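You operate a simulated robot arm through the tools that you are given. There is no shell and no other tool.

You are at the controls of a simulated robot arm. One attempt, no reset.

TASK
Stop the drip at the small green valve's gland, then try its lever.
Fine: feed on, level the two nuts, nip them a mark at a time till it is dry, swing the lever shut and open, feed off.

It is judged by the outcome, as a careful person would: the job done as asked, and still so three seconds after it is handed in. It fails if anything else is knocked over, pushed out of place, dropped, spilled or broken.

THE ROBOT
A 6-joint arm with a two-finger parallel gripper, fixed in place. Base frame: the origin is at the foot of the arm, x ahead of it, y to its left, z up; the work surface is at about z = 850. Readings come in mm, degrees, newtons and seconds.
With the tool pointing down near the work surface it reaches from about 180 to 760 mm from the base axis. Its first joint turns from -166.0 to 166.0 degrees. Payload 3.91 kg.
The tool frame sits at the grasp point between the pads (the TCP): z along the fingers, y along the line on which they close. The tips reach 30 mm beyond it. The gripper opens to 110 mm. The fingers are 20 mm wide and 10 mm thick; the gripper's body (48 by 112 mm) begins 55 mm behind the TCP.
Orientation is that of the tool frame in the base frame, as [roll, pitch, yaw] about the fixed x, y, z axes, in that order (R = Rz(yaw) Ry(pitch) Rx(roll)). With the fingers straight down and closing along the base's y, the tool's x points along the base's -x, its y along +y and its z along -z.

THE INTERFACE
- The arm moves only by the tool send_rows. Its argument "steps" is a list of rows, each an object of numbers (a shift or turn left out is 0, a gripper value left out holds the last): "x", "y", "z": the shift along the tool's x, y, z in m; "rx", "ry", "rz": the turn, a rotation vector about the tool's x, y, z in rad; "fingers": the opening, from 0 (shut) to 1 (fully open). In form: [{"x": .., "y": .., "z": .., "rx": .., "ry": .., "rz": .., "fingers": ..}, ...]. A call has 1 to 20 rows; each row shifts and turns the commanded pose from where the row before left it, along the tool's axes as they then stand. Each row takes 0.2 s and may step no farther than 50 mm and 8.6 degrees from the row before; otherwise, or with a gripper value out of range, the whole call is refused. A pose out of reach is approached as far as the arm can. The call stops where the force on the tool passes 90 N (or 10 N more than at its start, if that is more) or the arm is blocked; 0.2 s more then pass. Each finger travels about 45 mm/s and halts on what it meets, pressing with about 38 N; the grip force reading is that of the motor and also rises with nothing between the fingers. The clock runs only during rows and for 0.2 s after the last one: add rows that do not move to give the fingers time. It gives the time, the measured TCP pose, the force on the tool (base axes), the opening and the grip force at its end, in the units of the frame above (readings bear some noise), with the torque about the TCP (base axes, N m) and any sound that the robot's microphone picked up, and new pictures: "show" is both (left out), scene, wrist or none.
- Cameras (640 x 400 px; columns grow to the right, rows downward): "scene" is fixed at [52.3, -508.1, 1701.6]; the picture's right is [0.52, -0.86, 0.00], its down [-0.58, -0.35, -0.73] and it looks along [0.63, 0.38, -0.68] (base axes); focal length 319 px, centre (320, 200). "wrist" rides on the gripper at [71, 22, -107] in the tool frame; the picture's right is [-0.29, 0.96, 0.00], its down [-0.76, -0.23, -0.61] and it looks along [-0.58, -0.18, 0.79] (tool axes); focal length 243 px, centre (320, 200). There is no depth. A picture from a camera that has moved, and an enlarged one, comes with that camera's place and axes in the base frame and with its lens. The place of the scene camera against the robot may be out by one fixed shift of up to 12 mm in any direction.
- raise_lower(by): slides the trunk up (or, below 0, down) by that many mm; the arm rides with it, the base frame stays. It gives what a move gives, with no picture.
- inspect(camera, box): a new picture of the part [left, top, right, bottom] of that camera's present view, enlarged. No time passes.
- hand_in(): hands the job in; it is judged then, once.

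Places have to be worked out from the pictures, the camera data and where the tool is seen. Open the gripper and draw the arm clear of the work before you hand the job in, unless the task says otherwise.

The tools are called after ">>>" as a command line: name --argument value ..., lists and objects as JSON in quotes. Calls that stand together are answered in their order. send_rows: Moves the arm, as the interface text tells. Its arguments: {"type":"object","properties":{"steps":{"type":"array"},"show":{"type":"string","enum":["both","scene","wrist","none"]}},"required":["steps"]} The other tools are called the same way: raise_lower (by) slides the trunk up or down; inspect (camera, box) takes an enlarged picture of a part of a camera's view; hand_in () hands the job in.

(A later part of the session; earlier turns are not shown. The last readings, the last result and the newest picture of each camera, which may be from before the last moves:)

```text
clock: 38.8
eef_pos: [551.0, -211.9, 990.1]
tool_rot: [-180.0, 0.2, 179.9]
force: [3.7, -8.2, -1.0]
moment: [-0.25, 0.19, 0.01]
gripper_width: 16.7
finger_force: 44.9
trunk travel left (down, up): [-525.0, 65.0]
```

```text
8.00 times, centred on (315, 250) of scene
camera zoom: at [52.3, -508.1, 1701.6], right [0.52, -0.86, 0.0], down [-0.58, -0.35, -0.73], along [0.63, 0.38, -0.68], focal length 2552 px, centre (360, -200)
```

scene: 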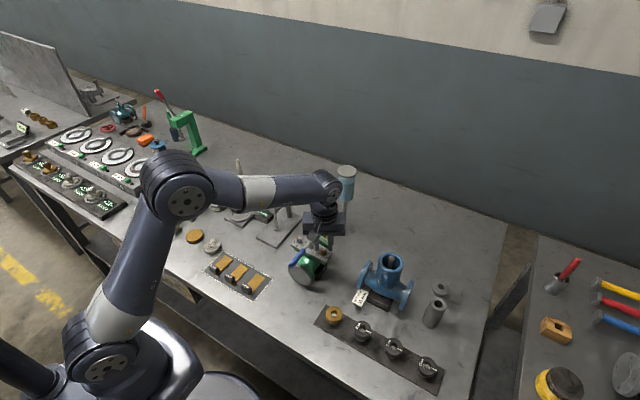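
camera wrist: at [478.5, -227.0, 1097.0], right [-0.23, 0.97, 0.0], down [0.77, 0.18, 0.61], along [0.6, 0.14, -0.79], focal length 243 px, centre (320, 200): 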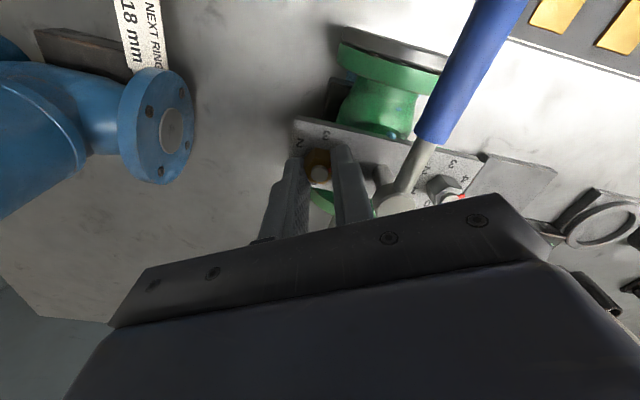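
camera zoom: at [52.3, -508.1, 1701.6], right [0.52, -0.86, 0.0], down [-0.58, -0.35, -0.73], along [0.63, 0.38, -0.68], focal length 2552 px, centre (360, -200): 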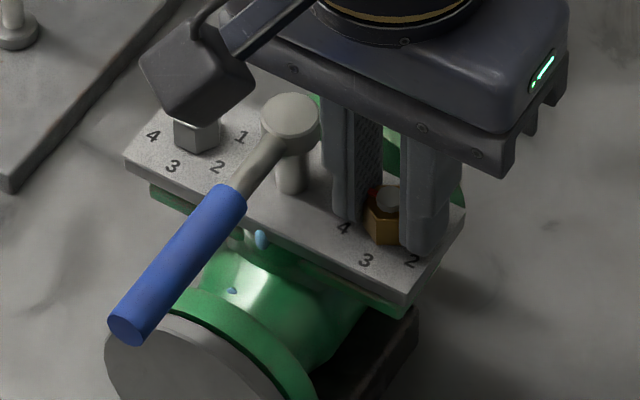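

The nut turns freely with the fingers. I finish the mark.

>>> send_rows --steps '[{"rz": 0.1309}, {"rz": 0.1309}, {"rz": 0.1309}, {"rz": 0.1309}, {}]' --show "none"

>>> inspect --camera "wrist" --box '[240, 60, 420, 210]'

>>> inspect --camera "scene" --box '[285, 225, 345, 275]'

```text
clock: 40.0
eef_pos: [550.3, -213.2, 990.1]
tool_rot: [179.9, 0.2, 149.9]
force: [2.0, -9.2, -3.0]
moment: [-0.61, -0.48, -0.03]
gripper_width: 16.8
finger_force: 44.5
trunk travel left (down, up): [-525.0, 65.0]
```

```text
2.67 times, centred on (330, 135) of wrist
camera zoom: at [500.2, -156.4, 1097.2], right [0.73, 0.68, 0.0], down [0.54, -0.58, 0.61], along [0.42, -0.44, -0.79], focal length 647 px, centre (293, 373)
```

zoom: 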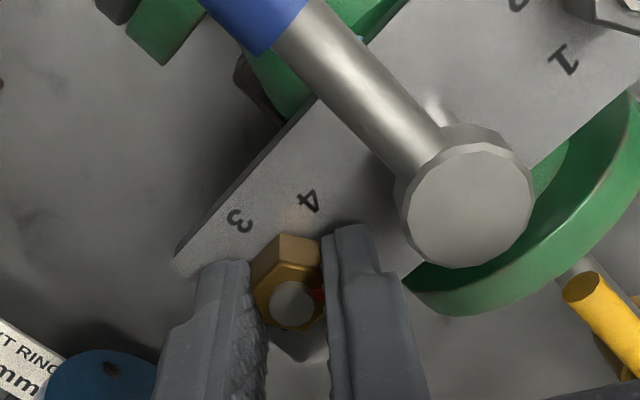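

```text
8.00 times, centred on (315, 250) of scene
camera zoom: at [52.3, -508.1, 1701.6], right [0.52, -0.86, 0.0], down [-0.58, -0.35, -0.73], along [0.63, 0.38, -0.68], focal length 2552 px, centre (360, -200)
```

zoom: 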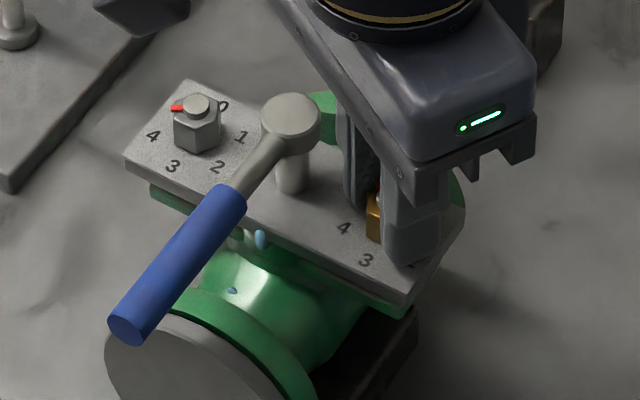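

Brass is one mark past 4. I let go, rise, turn back to yaw 210 and go to the steel nut for its matching mark.

>>> send_rows --steps '[{"fingers": 0.236}, {}, {"z": -0.03}, {"z": -0.03}, {"rz": -0.1309}, {"rz": -0.1309}, {"rz": -0.1309}, {"rz": -0.1309}, {"rz": -0.1309}, {"rz": -0.1309}, {"rz": -0.1309}, {"rz": -0.1309}, {"x": -0.0206, "y": 0.0366}, {"x": -0.0207, "y": 0.0365}, {"z": 0.02}, {"z": 0.021}, {}]' --show "wrist"

>>> inspect --camera "wrist" --box '[240, 60, 420, 210]'

>>> inspect --camera "scene" --box '[285, 225, 345, 275]'

```text
clock: 43.6
eef_pos: [550.0, -127.1, 1008.3]
tool_rot: [-179.8, 0.3, -150.1]
force: [0.2, 0.0, -0.4]
moment: [0.02, 0.02, -0.01]
gripper_width: 25.9
finger_force: 0.0
trunk travel left (down, up): [-525.0, 65.0]
camera wrist: at [477.2, -142.7, 1115.8], right [-0.23, 0.97, 0.0], down [0.77, 0.18, 0.61], along [0.59, 0.14, -0.79], focal length 243 px, centre (320, 200)
```

wrist: 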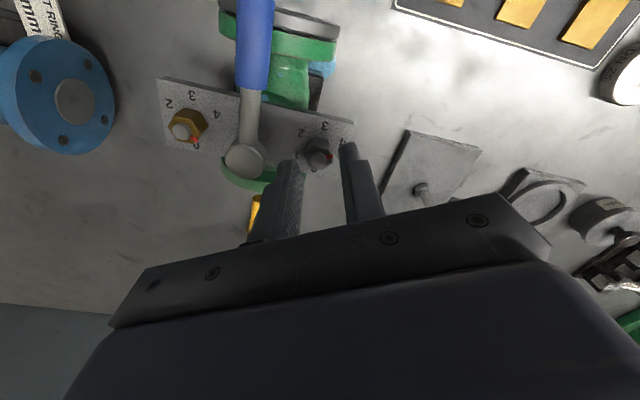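

```text
2.67 times, centred on (330, 135) of wrist
camera zoom: at [477.2, -142.7, 1115.8], right [-0.23, 0.97, 0.0], down [0.77, 0.18, 0.61], along [0.59, 0.14, -0.79], focal length 647 px, centre (293, 373)
```

zoom: 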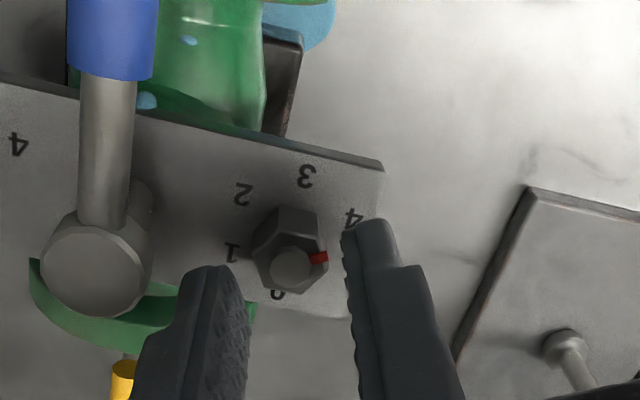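

```text
8.00 times, centred on (315, 250) of scene
camera zoom: at [52.3, -508.1, 1701.6], right [0.52, -0.86, 0.0], down [-0.58, -0.35, -0.73], along [0.63, 0.38, -0.68], focal length 2552 px, centre (360, -200)
```

zoom: 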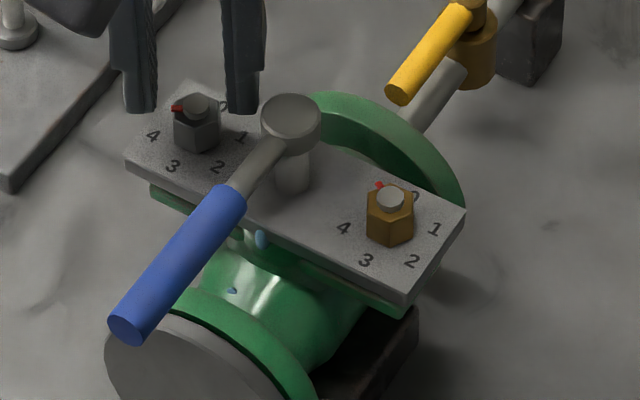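

Brass stands one mark past 4 and the steel nut is centred under the fingers. I lower, grip and nip the steel one mark as well.

>>> send_rows --steps '[{"z": 0.01}, {"z": 0.009}, {}, {"fingers": 0.0}, {}, {}, {"rz": 0.1309}, {"rz": 0.1309}, {"rz": 0.1309}, {"rz": 0.1309}, {"rz": 0.1309}, {"rz": 0.1309}, {"rz": 0.1309}, {"rz": 0.1309}, {}]' --show "wrist"

>>> inspect --camera "wrist" --box '[180, 50, 380, 200]'

>>> inspect --camera "scene" --box '[285, 225, 345, 275]'

```text
clock: 46.8
eef_pos: [550.5, -128.4, 990.2]
tool_rot: [179.9, 0.2, 150.0]
force: [6.1, -8.7, 0.7]
moment: [-0.43, -0.29, 0.0]
gripper_width: 16.8
finger_force: 44.8
trunk travel left (down, up): [-525.0, 65.0]
camera wrist: at [499.7, -72.1, 1097.0], right [0.73, 0.68, 0.0], down [0.54, -0.58, 0.61], along [0.42, -0.44, -0.79], focal length 243 px, centre (320, 200)
```

wrist: 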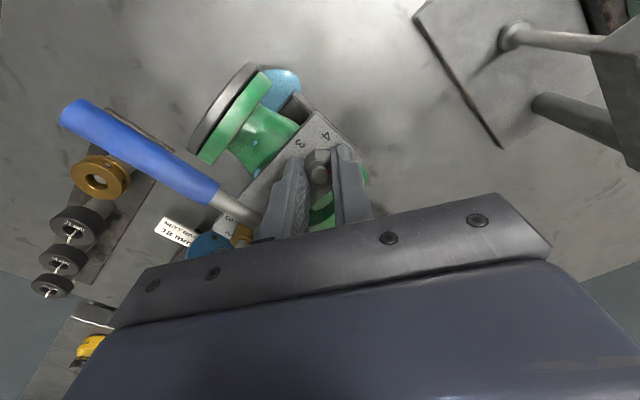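

```text
2.67 times, centred on (280, 125) of wrist
camera zoom: at [499.7, -72.1, 1097.0], right [0.73, 0.68, 0.0], down [0.54, -0.58, 0.61], along [0.42, -0.44, -0.79], focal length 647 px, centre (427, 400)
```

zoom: 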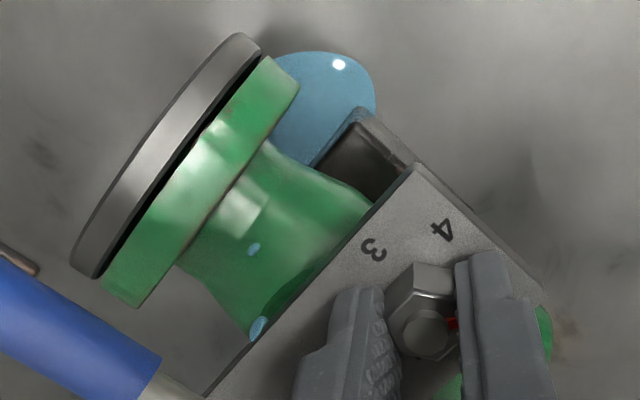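

```text
8.00 times, centred on (315, 250) of scene
camera zoom: at [52.3, -508.1, 1701.6], right [0.52, -0.86, 0.0], down [-0.58, -0.35, -0.73], along [0.63, 0.38, -0.68], focal length 2552 px, centre (360, -200)
```

zoom: 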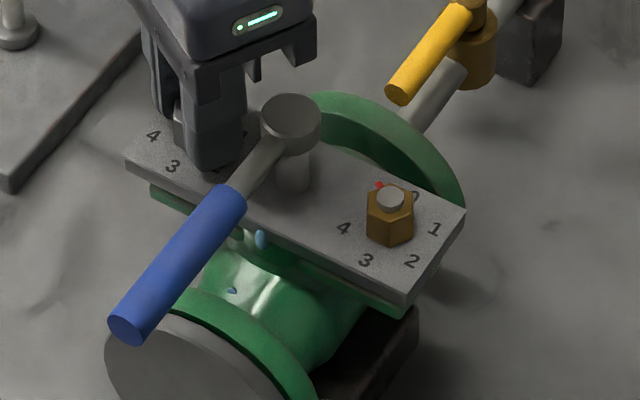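

Steel is nipped to match. I let go, rise and watch the bead for a second before deciding on another mark.

>>> send_rows --steps '[{"fingers": 0.236}, {}, {"z": -0.03}, {"z": -0.03}, {}, {}, {}, {}, {}]' --show "wrist"

>>> inspect --camera "wrist" --box '[180, 50, 380, 200]'

>>> inspect --camera "scene" --box '[285, 225, 345, 275]'

>>> inspect --camera "scene" --box '[310, 155, 370, 245]'

```text
clock: 48.8
eef_pos: [549.8, -127.9, 1048.6]
tool_rot: [179.8, 0.2, 150.0]
force: [-0.7, -0.1, -0.5]
moment: [-0.01, 0.02, 0.01]
gripper_width: 26.2
finger_force: 0.2
trunk travel left (down, up): [-525.0, 65.0]
camera wrist: at [499.0, -71.8, 1156.9], right [0.73, 0.68, 0.0], down [0.54, -0.58, 0.61], along [0.42, -0.44, -0.79], focal length 243 px, centre (320, 200)
```

wrist: 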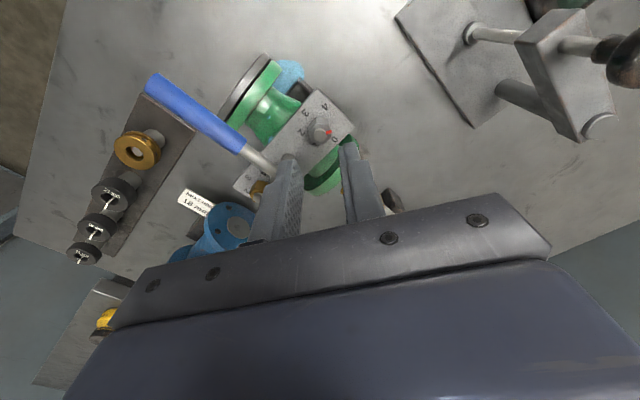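

```text
2.67 times, centred on (280, 125) of wrist
camera zoom: at [499.0, -71.8, 1156.9], right [0.73, 0.68, 0.0], down [0.54, -0.58, 0.61], along [0.42, -0.44, -0.79], focal length 647 px, centre (427, 400)
```

zoom: 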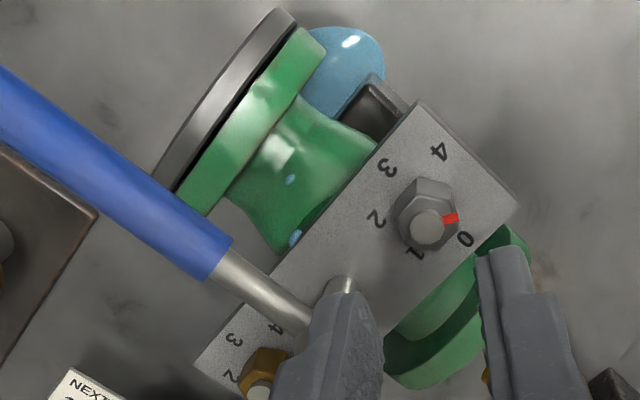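

```text
8.00 times, centred on (315, 250) of scene
camera zoom: at [52.3, -508.1, 1701.6], right [0.52, -0.86, 0.0], down [-0.58, -0.35, -0.73], along [0.63, 0.38, -0.68], focal length 2552 px, centre (360, -200)
```

zoom: 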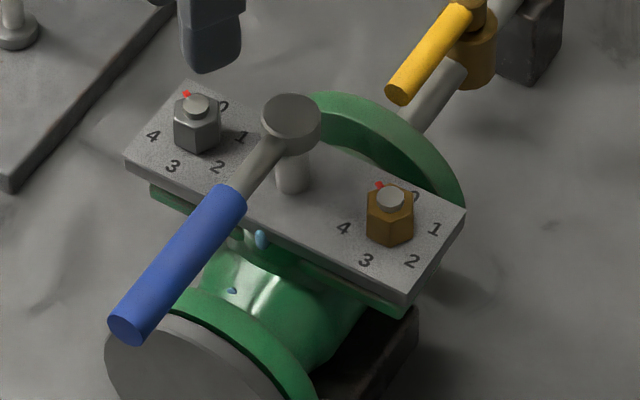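

```text
4.44 times, centred on (340, 200) of scene
camera zoom: at [52.3, -508.1, 1701.6], right [0.52, -0.86, 0.0], down [-0.58, -0.35, -0.73], along [0.63, 0.38, -0.68], focal length 1418 px, centre (231, 200)
```

zoom: 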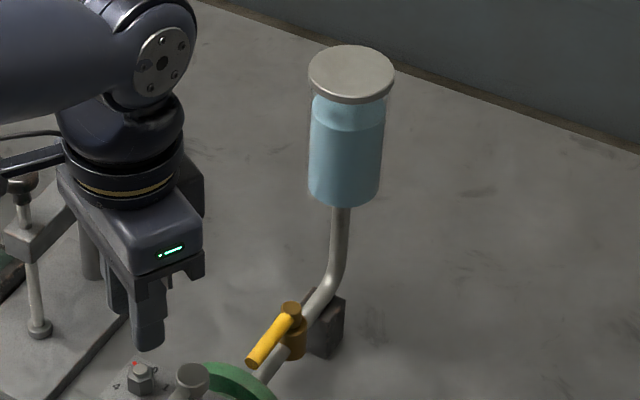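

Both nuts are one mark past 4 and the bead is still there. I zoom hard on the bead at two moments to tell an active drip from leftover wetness.

>>> inspect --camera "scene" --box '[299, 247, 315, 265]'

>>> send_rows --steps '[{}]' --show "none"

>>> inspect --camera "scene" --box '[299, 247, 315, 265]'

>>> send_rows --steps '[{}, {}]' --show "none"

>>> inspect --camera "scene" --box '[299, 247, 315, 265]'

>>> inspect --camera "wrist" --box '[255, 95, 285, 130]'

```text
16.00 times, centred on (307, 256) of scene
camera zoom: at [52.3, -508.1, 1701.6], right [0.52, -0.86, 0.0], down [-0.58, -0.35, -0.73], along [0.63, 0.38, -0.68], focal length 5104 px, centre (528, -696)
```

zoom: 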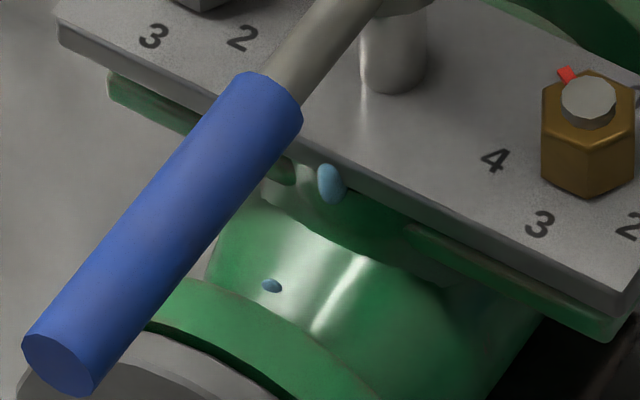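

```text
clock: 49.2
eef_pos: [549.8, -127.9, 1050.1]
tool_rot: [179.9, 0.2, 150.0]
force: [0.6, -0.3, 0.1]
moment: [0.05, -0.02, 0.04]
gripper_width: 25.9
finger_force: 0.0
trunk travel left (down, up): [-525.0, 65.0]
```

```text
16.00 times, centred on (307, 256) of scene
camera zoom: at [52.3, -508.1, 1701.6], right [0.52, -0.86, 0.0], down [-0.58, -0.35, -0.73], along [0.63, 0.38, -0.68], focal length 5104 px, centre (528, -696)
```

zoom: 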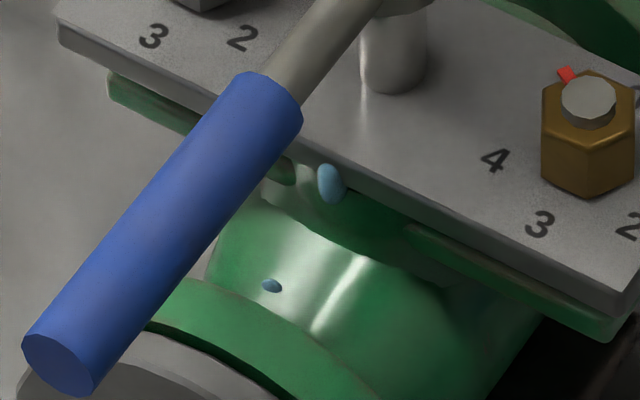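

```text
clock: 49.8
eef_pos: [550.0, -127.1, 1050.9]
tool_rot: [179.9, 0.2, 150.0]
force: [-0.3, -0.1, 0.3]
moment: [0.0, -0.04, 0.0]
gripper_width: 25.8
finger_force: 0.1
trunk travel left (down, up): [-525.0, 65.0]
```

```text
16.00 times, centred on (307, 256) of scene
camera zoom: at [52.3, -508.1, 1701.6], right [0.52, -0.86, 0.0], down [-0.58, -0.35, -0.73], along [0.63, 0.38, -0.68], focal length 5104 px, centre (528, -696)
```

zoom: 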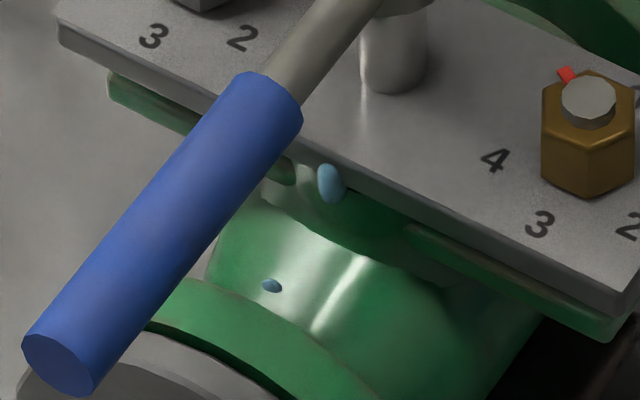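

```text
11.43 times, centred on (270, 112) of wrist
camera zoom: at [499.0, -71.8, 1156.9], right [0.73, 0.68, 0.0], down [0.54, -0.58, 0.61], along [0.42, -0.44, -0.79], focal length 2773 px, centre (891, 1200)
```

zoom: 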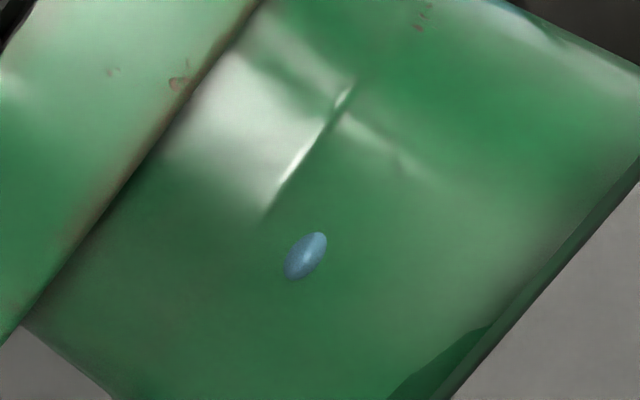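

The bead is unchanged, so it is still wet at two level nuts; torque on the nuts is still almost nil. I go on by a further mark each, brass next: turn back, move over it and check the centring.

>>> send_rows --steps '[{"rz": -0.1309}, {"rz": -0.1309}, {"rz": -0.1309}, {"rz": -0.1309}, {"rz": -0.1309}, {"rz": -0.1309}, {"rz": -0.1309}, {"rz": -0.1309}, {"x": 0.0206, "y": -0.0366}, {"x": 0.0207, "y": -0.0365}, {"z": 0.02}, {"z": 0.021}, {}]' --show "wrist"

>>> inspect --camera "wrist" --box '[240, 60, 420, 210]'

```text
clock: 52.6
eef_pos: [551.5, -211.4, 1009.8]
tool_rot: [-179.8, 0.2, -149.9]
force: [0.4, 0.3, 0.1]
moment: [0.0, -0.01, 0.0]
gripper_width: 26.1
finger_force: 0.0
trunk travel left (down, up): [-525.0, 65.0]
camera wrist: at [478.7, -227.1, 1116.2], right [-0.23, 0.97, 0.0], down [0.77, 0.18, 0.61], along [0.59, 0.14, -0.79], focal length 243 px, centre (320, 200)
```

wrist: 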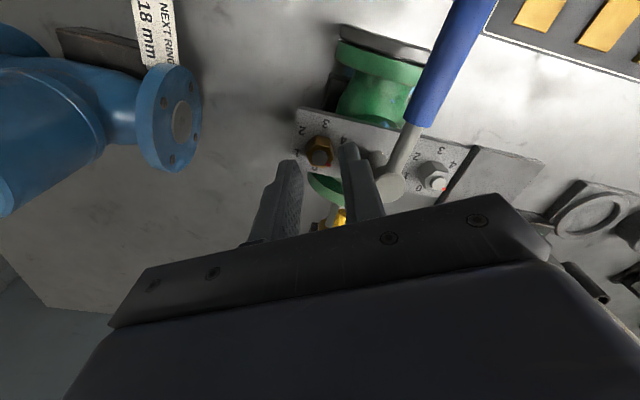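

```text
2.67 times, centred on (330, 135) of wrist
camera zoom: at [478.7, -227.1, 1116.2], right [-0.23, 0.97, 0.0], down [0.77, 0.18, 0.61], along [0.59, 0.14, -0.79], focal length 647 px, centre (293, 373)
```

zoom: 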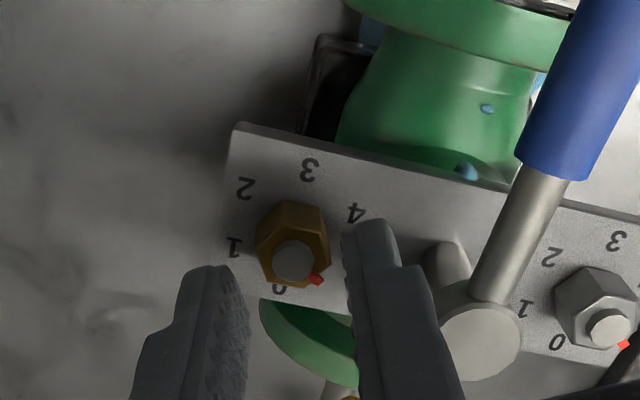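

Brass is centred again. I lower, grip and nip it one more mark (to the dial's 0 position).

>>> send_rows --steps '[{"z": 0.01}, {"z": 0.009}, {}, {"fingers": 0.0}, {}, {}, {"rz": 0.1309}, {"rz": 0.1309}, {"rz": 0.1309}, {"rz": 0.1309}, {"rz": 0.1309}, {"rz": 0.1309}, {"rz": 0.1309}, {"rz": 0.1309}, {}]' --show "wrist"

>>> inspect --camera "scene" --box '[285, 225, 345, 275]'

```text
clock: 55.8
eef_pos: [551.4, -212.2, 990.6]
tool_rot: [179.9, 0.4, 149.8]
force: [5.6, -10.8, 5.0]
moment: [-0.25, 0.21, -0.01]
gripper_width: 16.7
finger_force: 45.2
trunk travel left (down, up): [-525.0, 65.0]
camera wrist: at [500.4, -156.5, 1097.3], right [0.73, 0.68, 0.0], down [0.54, -0.58, 0.61], along [0.42, -0.44, -0.79], focal length 243 px, centre (320, 200)
```

wrist: 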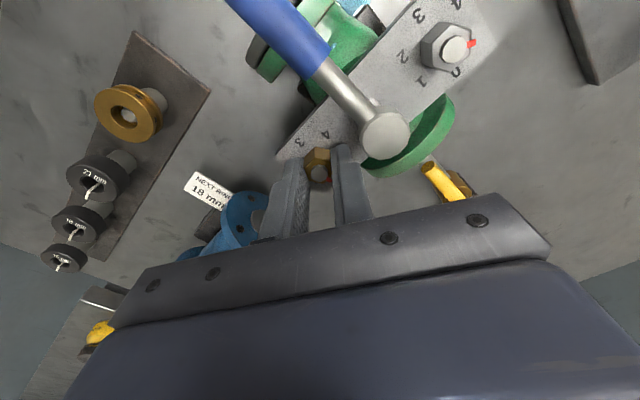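

```text
8.00 times, centred on (315, 250) of scene
camera zoom: at [52.3, -508.1, 1701.6], right [0.52, -0.86, 0.0], down [-0.58, -0.35, -0.73], along [0.63, 0.38, -0.68], focal length 2552 px, centre (360, -200)
```

zoom: 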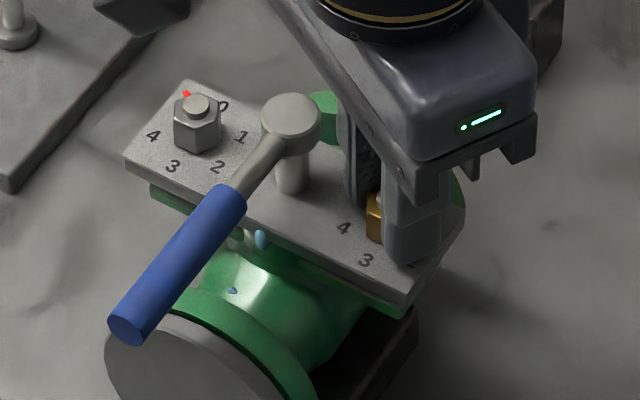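

Brass is round to the 0 position. I release, rise, and go to the steel nut for its matching mark.

>>> send_rows --steps '[{"fingers": 0.236}, {}, {"z": -0.03}, {"z": -0.03}, {"rz": -0.1309}, {"rz": -0.1309}, {"rz": -0.1309}, {"rz": -0.1309}, {"rz": -0.1309}, {"rz": -0.1309}, {"rz": -0.1309}, {"rz": -0.1309}, {"x": -0.0206, "y": 0.0366}, {"x": -0.0207, "y": 0.0365}, {"z": 0.02}, {"z": 0.021}, {}]' --show "wrist"

>>> inspect --camera "wrist" --box '[240, 60, 420, 210]'

>>> inspect --camera "scene" --box '[285, 225, 345, 275]'

```text
clock: 59.4
eef_pos: [550.7, -127.0, 1009.7]
tool_rot: [-179.9, 0.2, -150.0]
force: [0.2, 0.5, -0.2]
moment: [0.03, 0.01, 0.03]
gripper_width: 26.1
finger_force: 0.1
trunk travel left (down, up): [-525.0, 65.0]
camera wrist: at [477.7, -142.9, 1115.8], right [-0.23, 0.97, 0.0], down [0.77, 0.18, 0.61], along [0.59, 0.14, -0.79], focal length 243 px, centre (320, 200)
```

wrist: 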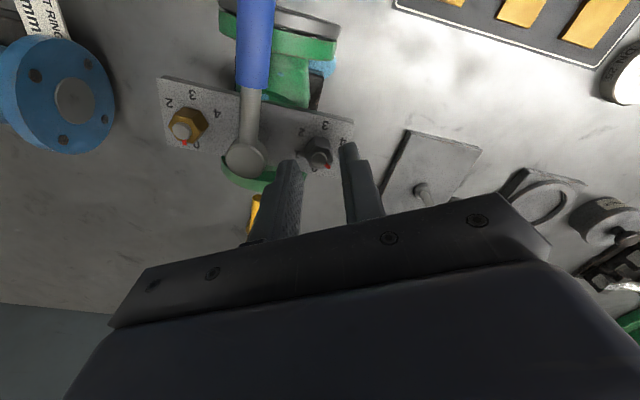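

```text
2.67 times, centred on (330, 135) of wrist
camera zoom: at [477.7, -142.9, 1115.8], right [-0.23, 0.97, 0.0], down [0.77, 0.18, 0.61], along [0.59, 0.14, -0.79], focal length 647 px, centre (293, 373)
```

zoom: 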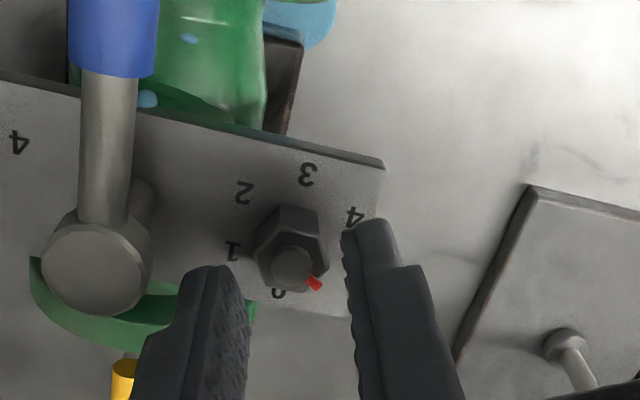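

```text
8.00 times, centred on (315, 250) of scene
camera zoom: at [52.3, -508.1, 1701.6], right [0.52, -0.86, 0.0], down [-0.58, -0.35, -0.73], along [0.63, 0.38, -0.68], focal length 2552 px, centre (360, -200)
```

zoom: 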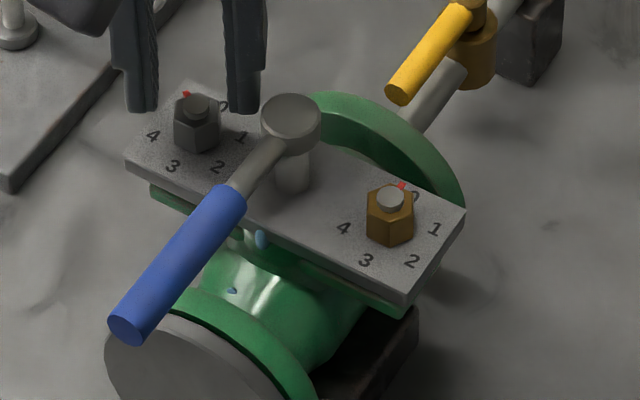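

Brass now points at 0 and the steel nut is centred. I lower, grip and nip steel to match.

>>> send_rows --steps '[{"z": 0.01}, {"z": 0.009}, {}, {"fingers": 0.0}, {}, {}, {"rz": 0.1309}, {"rz": 0.1309}, {"rz": 0.1309}, {"rz": 0.1309}, {"rz": 0.1309}, {"rz": 0.1309}, {"rz": 0.1309}, {"rz": 0.1309}, {}]' --show "wrist"

>>> inspect --camera "scene" --box '[285, 225, 345, 275]'

>>> inspect --camera "wrist" --box '[180, 50, 380, 200]'

```text
clock: 62.6
eef_pos: [550.5, -128.2, 991.0]
tool_rot: [179.9, 0.2, 149.9]
force: [0.9, -4.3, 1.1]
moment: [0.0, 0.34, 0.0]
gripper_width: 16.5
finger_force: 44.9
trunk travel left (down, up): [-525.0, 65.0]
camera wrist: at [499.4, -71.9, 1097.0], right [0.73, 0.68, 0.0], down [0.54, -0.58, 0.61], along [0.42, -0.44, -0.79], focal length 243 px, centre (320, 200)
```

wrist: 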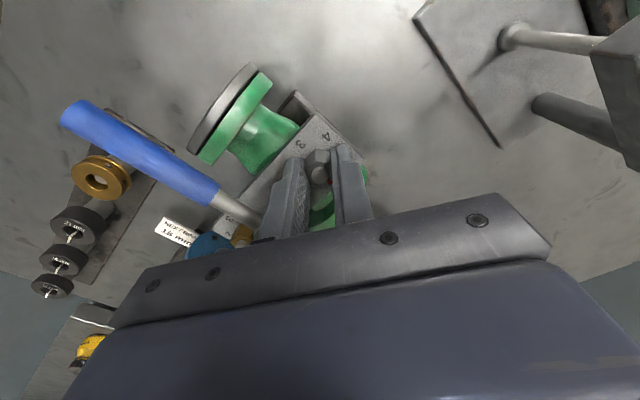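

```text
8.00 times, centred on (315, 250) of scene
camera zoom: at [52.3, -508.1, 1701.6], right [0.52, -0.86, 0.0], down [-0.58, -0.35, -0.73], along [0.63, 0.38, -0.68], focal length 2552 px, centre (360, -200)
```

zoom: 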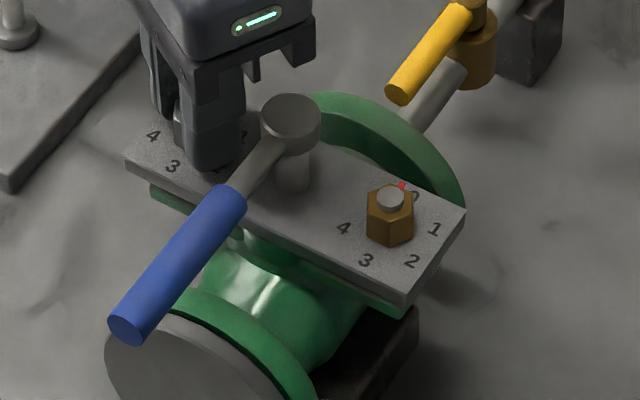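

```text
2.67 times, centred on (280, 125) of wrist
camera zoom: at [499.4, -71.9, 1097.0], right [0.73, 0.68, 0.0], down [0.54, -0.58, 0.61], along [0.42, -0.44, -0.79], focal length 647 px, centre (427, 400)
```

zoom: 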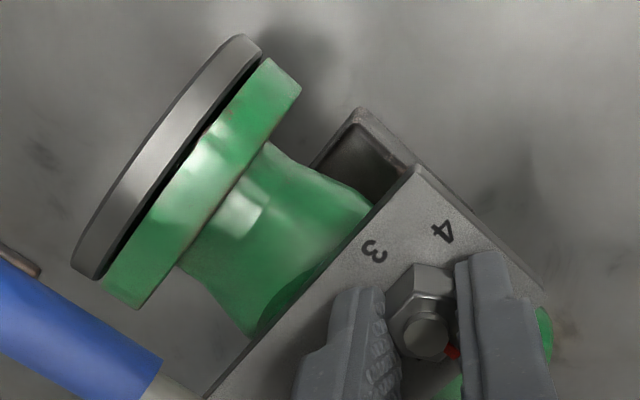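

The bead, the drop and the puddle are all gone: it is dry with both nuts level. I stop nipping, let go, rise and check both pointers.

>>> send_rows --steps '[{"fingers": 0.236}, {}, {"z": -0.03}, {"z": -0.03}, {"z": -0.02}, {}]' --show "wrist"

>>> inspect --camera "wrist" --box '[180, 50, 380, 200]'

>>> inspect --camera "scene" --box '[285, 225, 345, 275]'

>>> inspect --camera "scene" --box '[270, 200, 360, 300]'

```text
clock: 64.0
eef_pos: [548.7, -128.1, 1070.0]
tool_rot: [179.9, 0.2, 150.0]
force: [0.5, 0.0, 0.5]
moment: [-0.01, 0.03, -0.03]
gripper_width: 26.1
finger_force: 0.0
trunk travel left (down, up): [-525.0, 65.0]
camera wrist: at [498.3, -71.6, 1177.2], right [0.73, 0.68, 0.0], down [0.54, -0.58, 0.61], along [0.42, -0.44, -0.79], focal length 243 px, centre (320, 200)
```

wrist: 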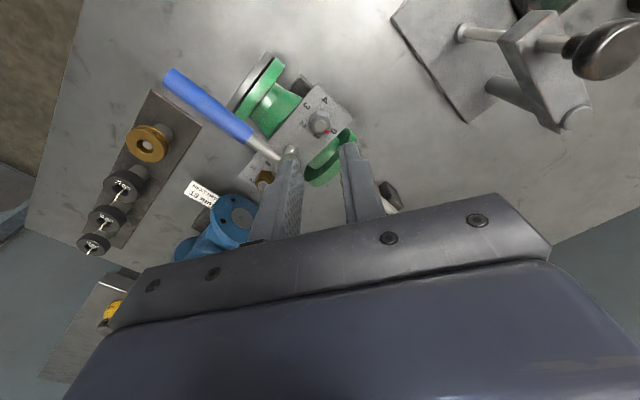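

```text
2.67 times, centred on (280, 125) of wrist
camera zoom: at [498.3, -71.6, 1177.2], right [0.73, 0.68, 0.0], down [0.54, -0.58, 0.61], along [0.42, -0.44, -0.79], focal length 647 px, centre (427, 400)
```

zoom: 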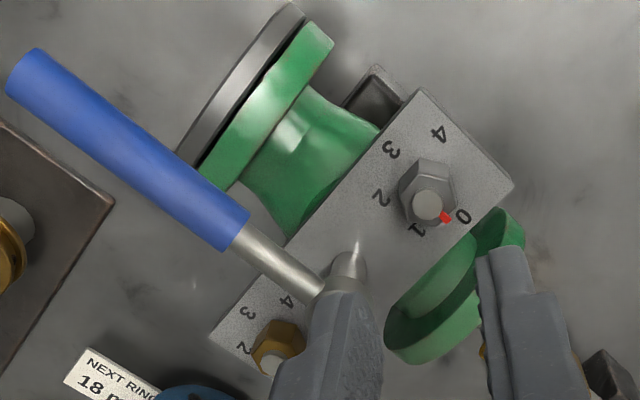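

```text
8.00 times, centred on (315, 250) of scene
camera zoom: at [52.3, -508.1, 1701.6], right [0.52, -0.86, 0.0], down [-0.58, -0.35, -0.73], along [0.63, 0.38, -0.68], focal length 2552 px, centre (360, -200)
```

zoom: 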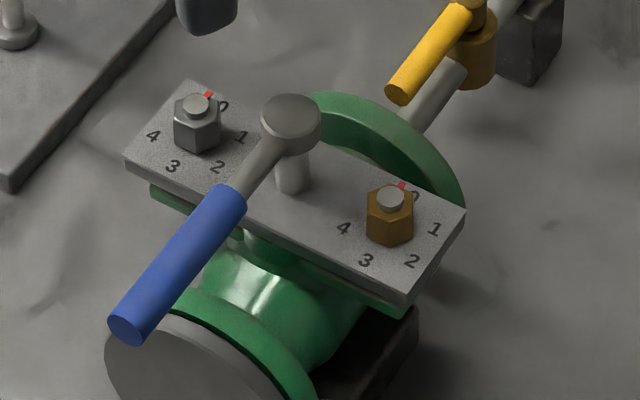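

```text
4.00 times, centred on (315, 250) of scene
camera zoom: at [52.3, -508.1, 1701.6], right [0.52, -0.86, 0.0], down [-0.58, -0.35, -0.73], along [0.63, 0.38, -0.68], focal length 1276 px, centre (340, 0)
```

zoom: 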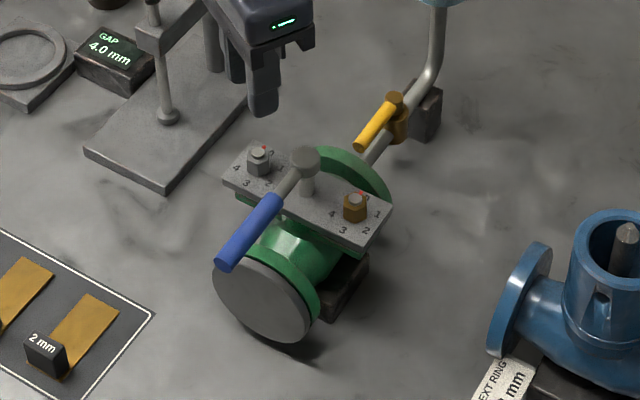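

Both pointers stand at 0, level, and the gland is dry. Now the lever: its blue grip runs from about (510, -169) to (446, -168) at z ≈ 985. I turn to yaw 180, open to 40 mm and move above the grip at x ≈ 471.

>>> send_rows --steps '[{"rz": -0.1309, "fingers": 0.36}, {"rz": -0.1309}, {"rz": -0.1309}, {"rz": -0.1309}, {"x": 0.0388, "y": -0.0202}, {"x": 0.0389, "y": -0.0202}, {"z": 0.02}, {}]'

>>> inspect --camera "wrist" --box '[200, 40, 440, 230]'

>>> inspect --camera "scene" --box '[270, 200, 360, 300]'

```text
clock: 65.8
eef_pos: [472.1, -167.2, 1049.8]
tool_rot: [180.0, 0.1, -179.9]
force: [0.0, 0.8, 0.5]
moment: [0.02, 0.04, -0.01]
gripper_width: 39.5
finger_force: 0.1
trunk travel left (down, up): [-525.0, 65.0]
camera wrist: at [401.1, -144.7, 1156.7], right [0.29, 0.96, 0.0], down [0.76, -0.23, 0.61], along [0.58, -0.18, -0.79], focal length 243 px, centre (320, 200)
```

scene: 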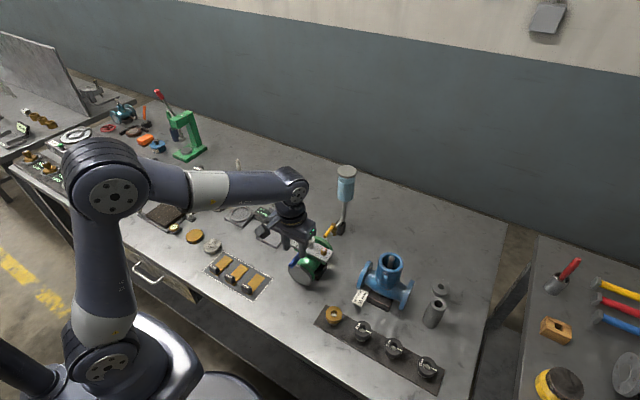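
wrist: 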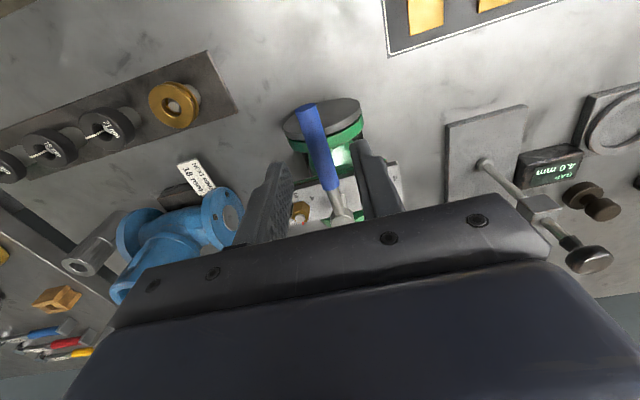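

```text
2.11 times, centred on (320, 135) of wrist
camera zoom: at [401.1, -144.7, 1156.7], right [0.29, 0.96, 0.0], down [0.76, -0.23, 0.61], along [0.58, -0.18, -0.79], focal length 511 px, centre (320, 337)
```

zoom: 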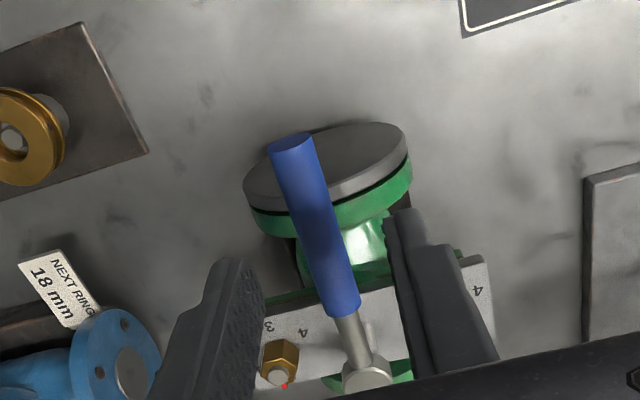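

```text
4.00 times, centred on (315, 250) of scene
camera zoom: at [52.3, -508.1, 1701.6], right [0.52, -0.86, 0.0], down [-0.58, -0.35, -0.73], along [0.63, 0.38, -0.68], focal length 1276 px, centre (340, 0)
```

zoom: 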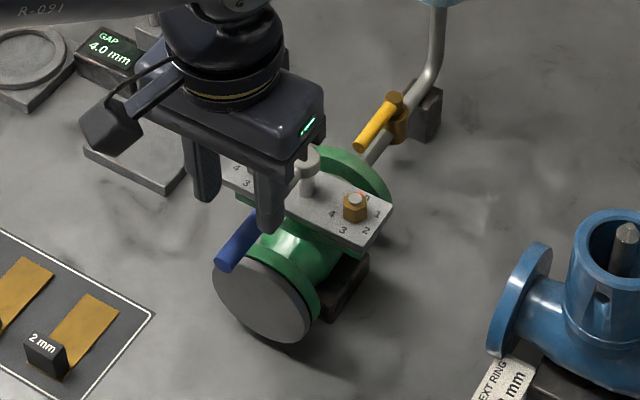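

The grip lies centrally between the fingers (its end at about (446, -168)). I lower to z 998 and narrow the fingers to about 20 mm, straddling it loosely.

>>> send_rows --steps '[{"z": 0.026}, {"z": 0.026}, {}, {"fingers": 0.18}, {}, {}]'

>>> inspect --camera "wrist" --box '[200, 40, 440, 230]'

>>> inspect --camera "scene" --box '[270, 200, 360, 300]'

```text
clock: 67.2
eef_pos: [472.7, -166.3, 999.2]
tool_rot: [179.9, 0.2, -179.9]
force: [0.3, -0.4, 0.2]
moment: [-0.01, -0.05, -0.03]
gripper_width: 19.5
finger_force: 0.1
trunk travel left (down, up): [-525.0, 65.0]
camera wrist: at [401.6, -144.4, 1105.2], right [0.29, 0.96, 0.0], down [0.76, -0.23, 0.61], along [0.58, -0.18, -0.79], focal length 243 px, centre (320, 200)
```

scene: 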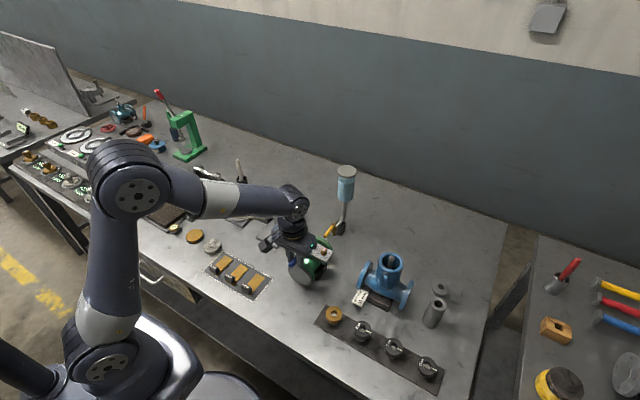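
wrist: 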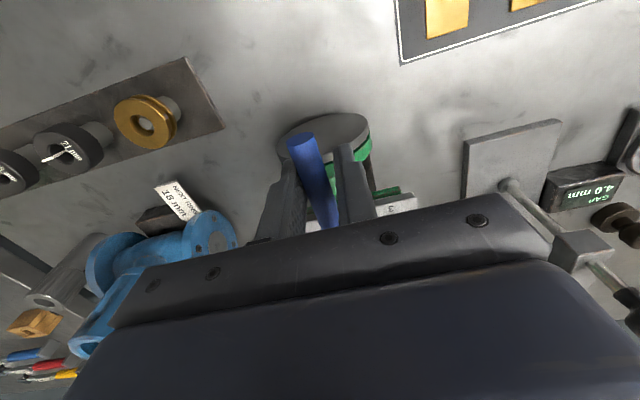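

```text
2.11 times, centred on (320, 135) of wrist
camera zoom: at [401.6, -144.4, 1105.2], right [0.29, 0.96, 0.0], down [0.76, -0.23, 0.61], along [0.58, -0.18, -0.79], focal length 511 px, centre (320, 337)
```

zoom: 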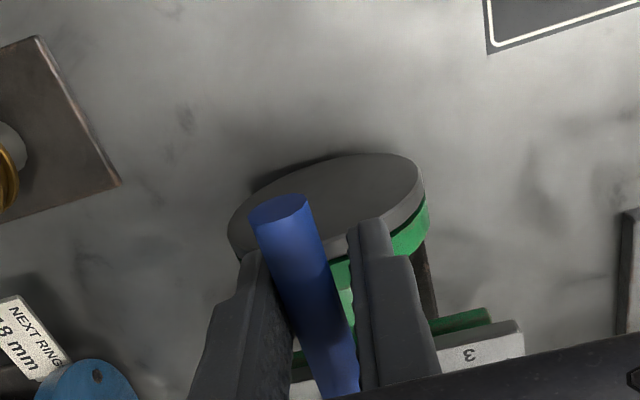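

```text
4.00 times, centred on (315, 250) of scene
camera zoom: at [52.3, -508.1, 1701.6], right [0.52, -0.86, 0.0], down [-0.58, -0.35, -0.73], along [0.63, 0.38, -0.68], focal length 1276 px, centre (340, 0)
```

zoom: 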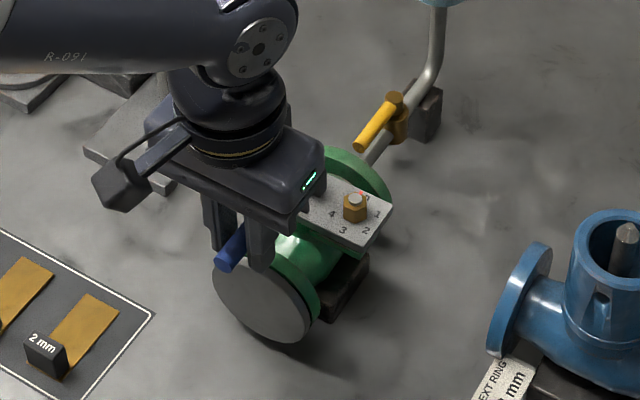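

Loosely straddled. I try the lever clockwise (its end towards +y), only 9° at first, and read the force for a stop.

>>> send_rows --steps '[{"x": -0.0001, "y": 0.0041, "rz": 0.0524}, {"x": -0.0001, "y": 0.0041, "rz": 0.0524}, {"x": -0.0001, "y": 0.0041, "rz": 0.0524}]'

>>> inspect --camera "wrist" --box '[200, 40, 440, 230]'

```text
clock: 68.0
eef_pos: [471.9, -154.2, 997.8]
tool_rot: [179.9, 0.1, 171.1]
force: [0.2, -0.4, -0.1]
moment: [0.01, 0.0, 0.01]
gripper_width: 20.1
finger_force: 0.1
trunk travel left (down, up): [-525.0, 65.0]
camera wrist: at [406.4, -121.5, 1105.0], right [0.44, 0.9, 0.0], down [0.71, -0.35, 0.61], along [0.55, -0.27, -0.79], focal length 243 px, centre (320, 200)
```

scene: 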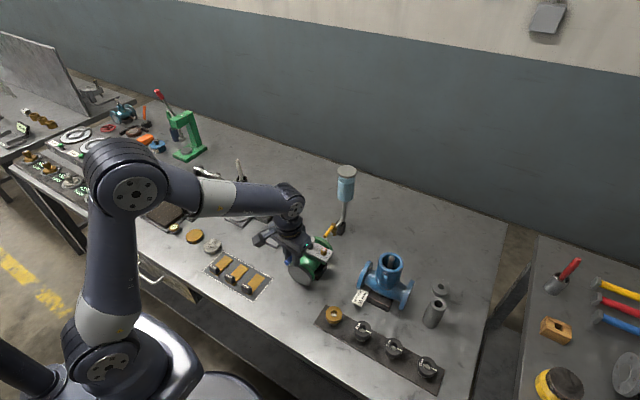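
wrist: 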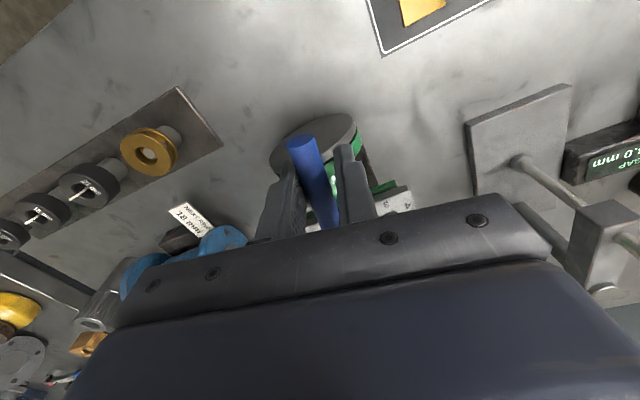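

```text
2.11 times, centred on (320, 135) of wrist
camera zoom: at [406.4, -121.5, 1105.0], right [0.44, 0.9, 0.0], down [0.71, -0.35, 0.61], along [0.55, -0.27, -0.79], focal length 511 px, centre (320, 337)
```

zoom: 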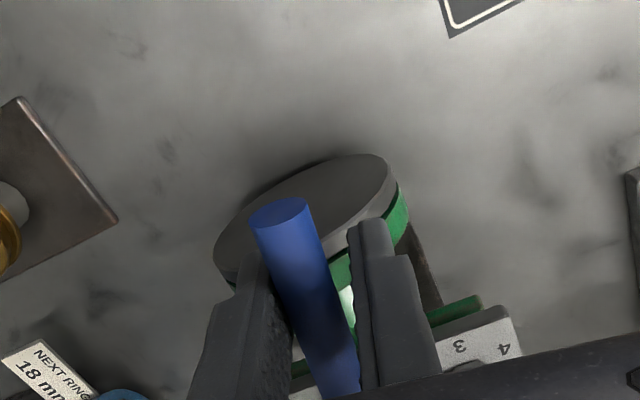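

The lever follows freely (no resistance), so clockwise is its way. I carry the swing on another 40° along the arc about the stem.

>>> send_rows --steps '[{"x": -0.0003, "y": 0.0069, "rz": 0.0873}, {"x": -0.0003, "y": 0.0069, "rz": 0.0873}, {"x": -0.0003, "y": 0.0069, "rz": 0.0873}, {"x": -0.0003, "y": 0.0069, "rz": 0.0873}, {"x": -0.0003, "y": 0.0069, "rz": 0.0873}, {"x": -0.0003, "y": 0.0069, "rz": 0.0873}, {"x": -0.0003, "y": 0.0069, "rz": 0.0873}, {"x": -0.0003, "y": 0.0069, "rz": 0.0873}]'

>>> inspect --camera "wrist" --box '[200, 40, 440, 230]'

>>> inspect --camera "scene" --box '[270, 200, 360, 300]'

```text
clock: 69.8
eef_pos: [499.3, -107.9, 998.6]
tool_rot: [179.9, 0.2, 131.0]
force: [0.8, -0.4, -0.5]
moment: [0.06, -0.01, -0.01]
gripper_width: 19.8
finger_force: 0.2
trunk travel left (down, up): [-525.0, 65.0]
camera wrist: at [469.0, -38.4, 1105.1], right [0.91, 0.41, 0.0], down [0.32, -0.72, 0.61], along [0.25, -0.56, -0.79], focal length 243 px, centre (320, 200)
```

scene: 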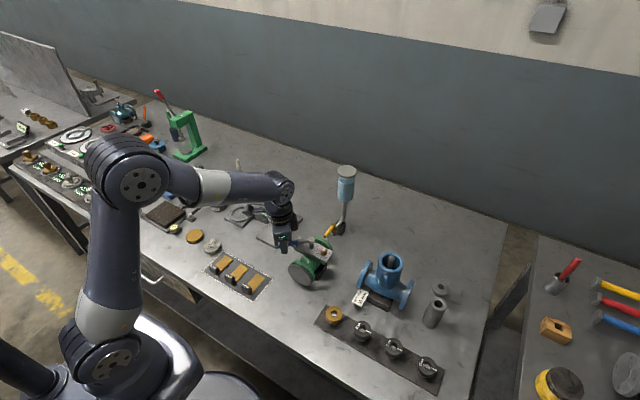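
wrist: 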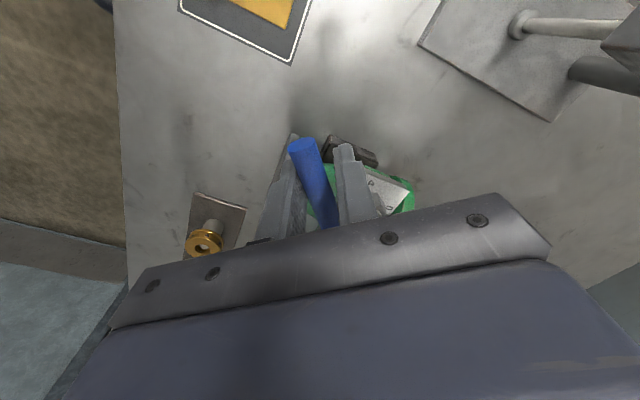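

```text
2.11 times, centred on (320, 135) of wrist
camera zoom: at [469.0, -38.4, 1105.1], right [0.91, 0.41, 0.0], down [0.32, -0.72, 0.61], along [0.25, -0.56, -0.79], focal length 511 px, centre (320, 337)
```

zoom: 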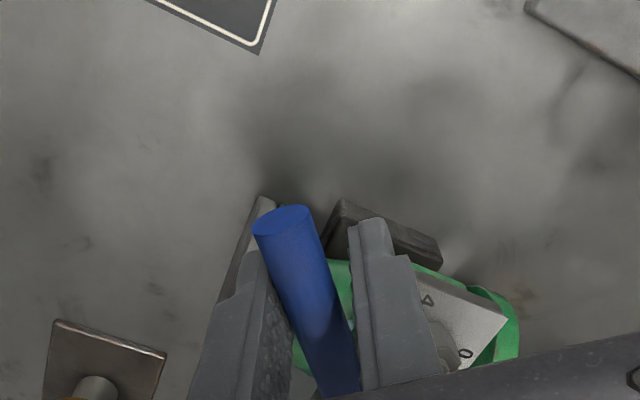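

```text
4.00 times, centred on (315, 250) of scene
camera zoom: at [52.3, -508.1, 1701.6], right [0.52, -0.86, 0.0], down [-0.58, -0.35, -0.73], along [0.63, 0.38, -0.68], focal length 1276 px, centre (340, 0)
```

zoom: 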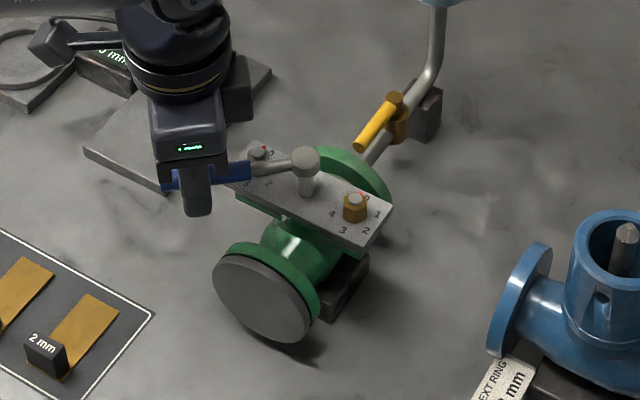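

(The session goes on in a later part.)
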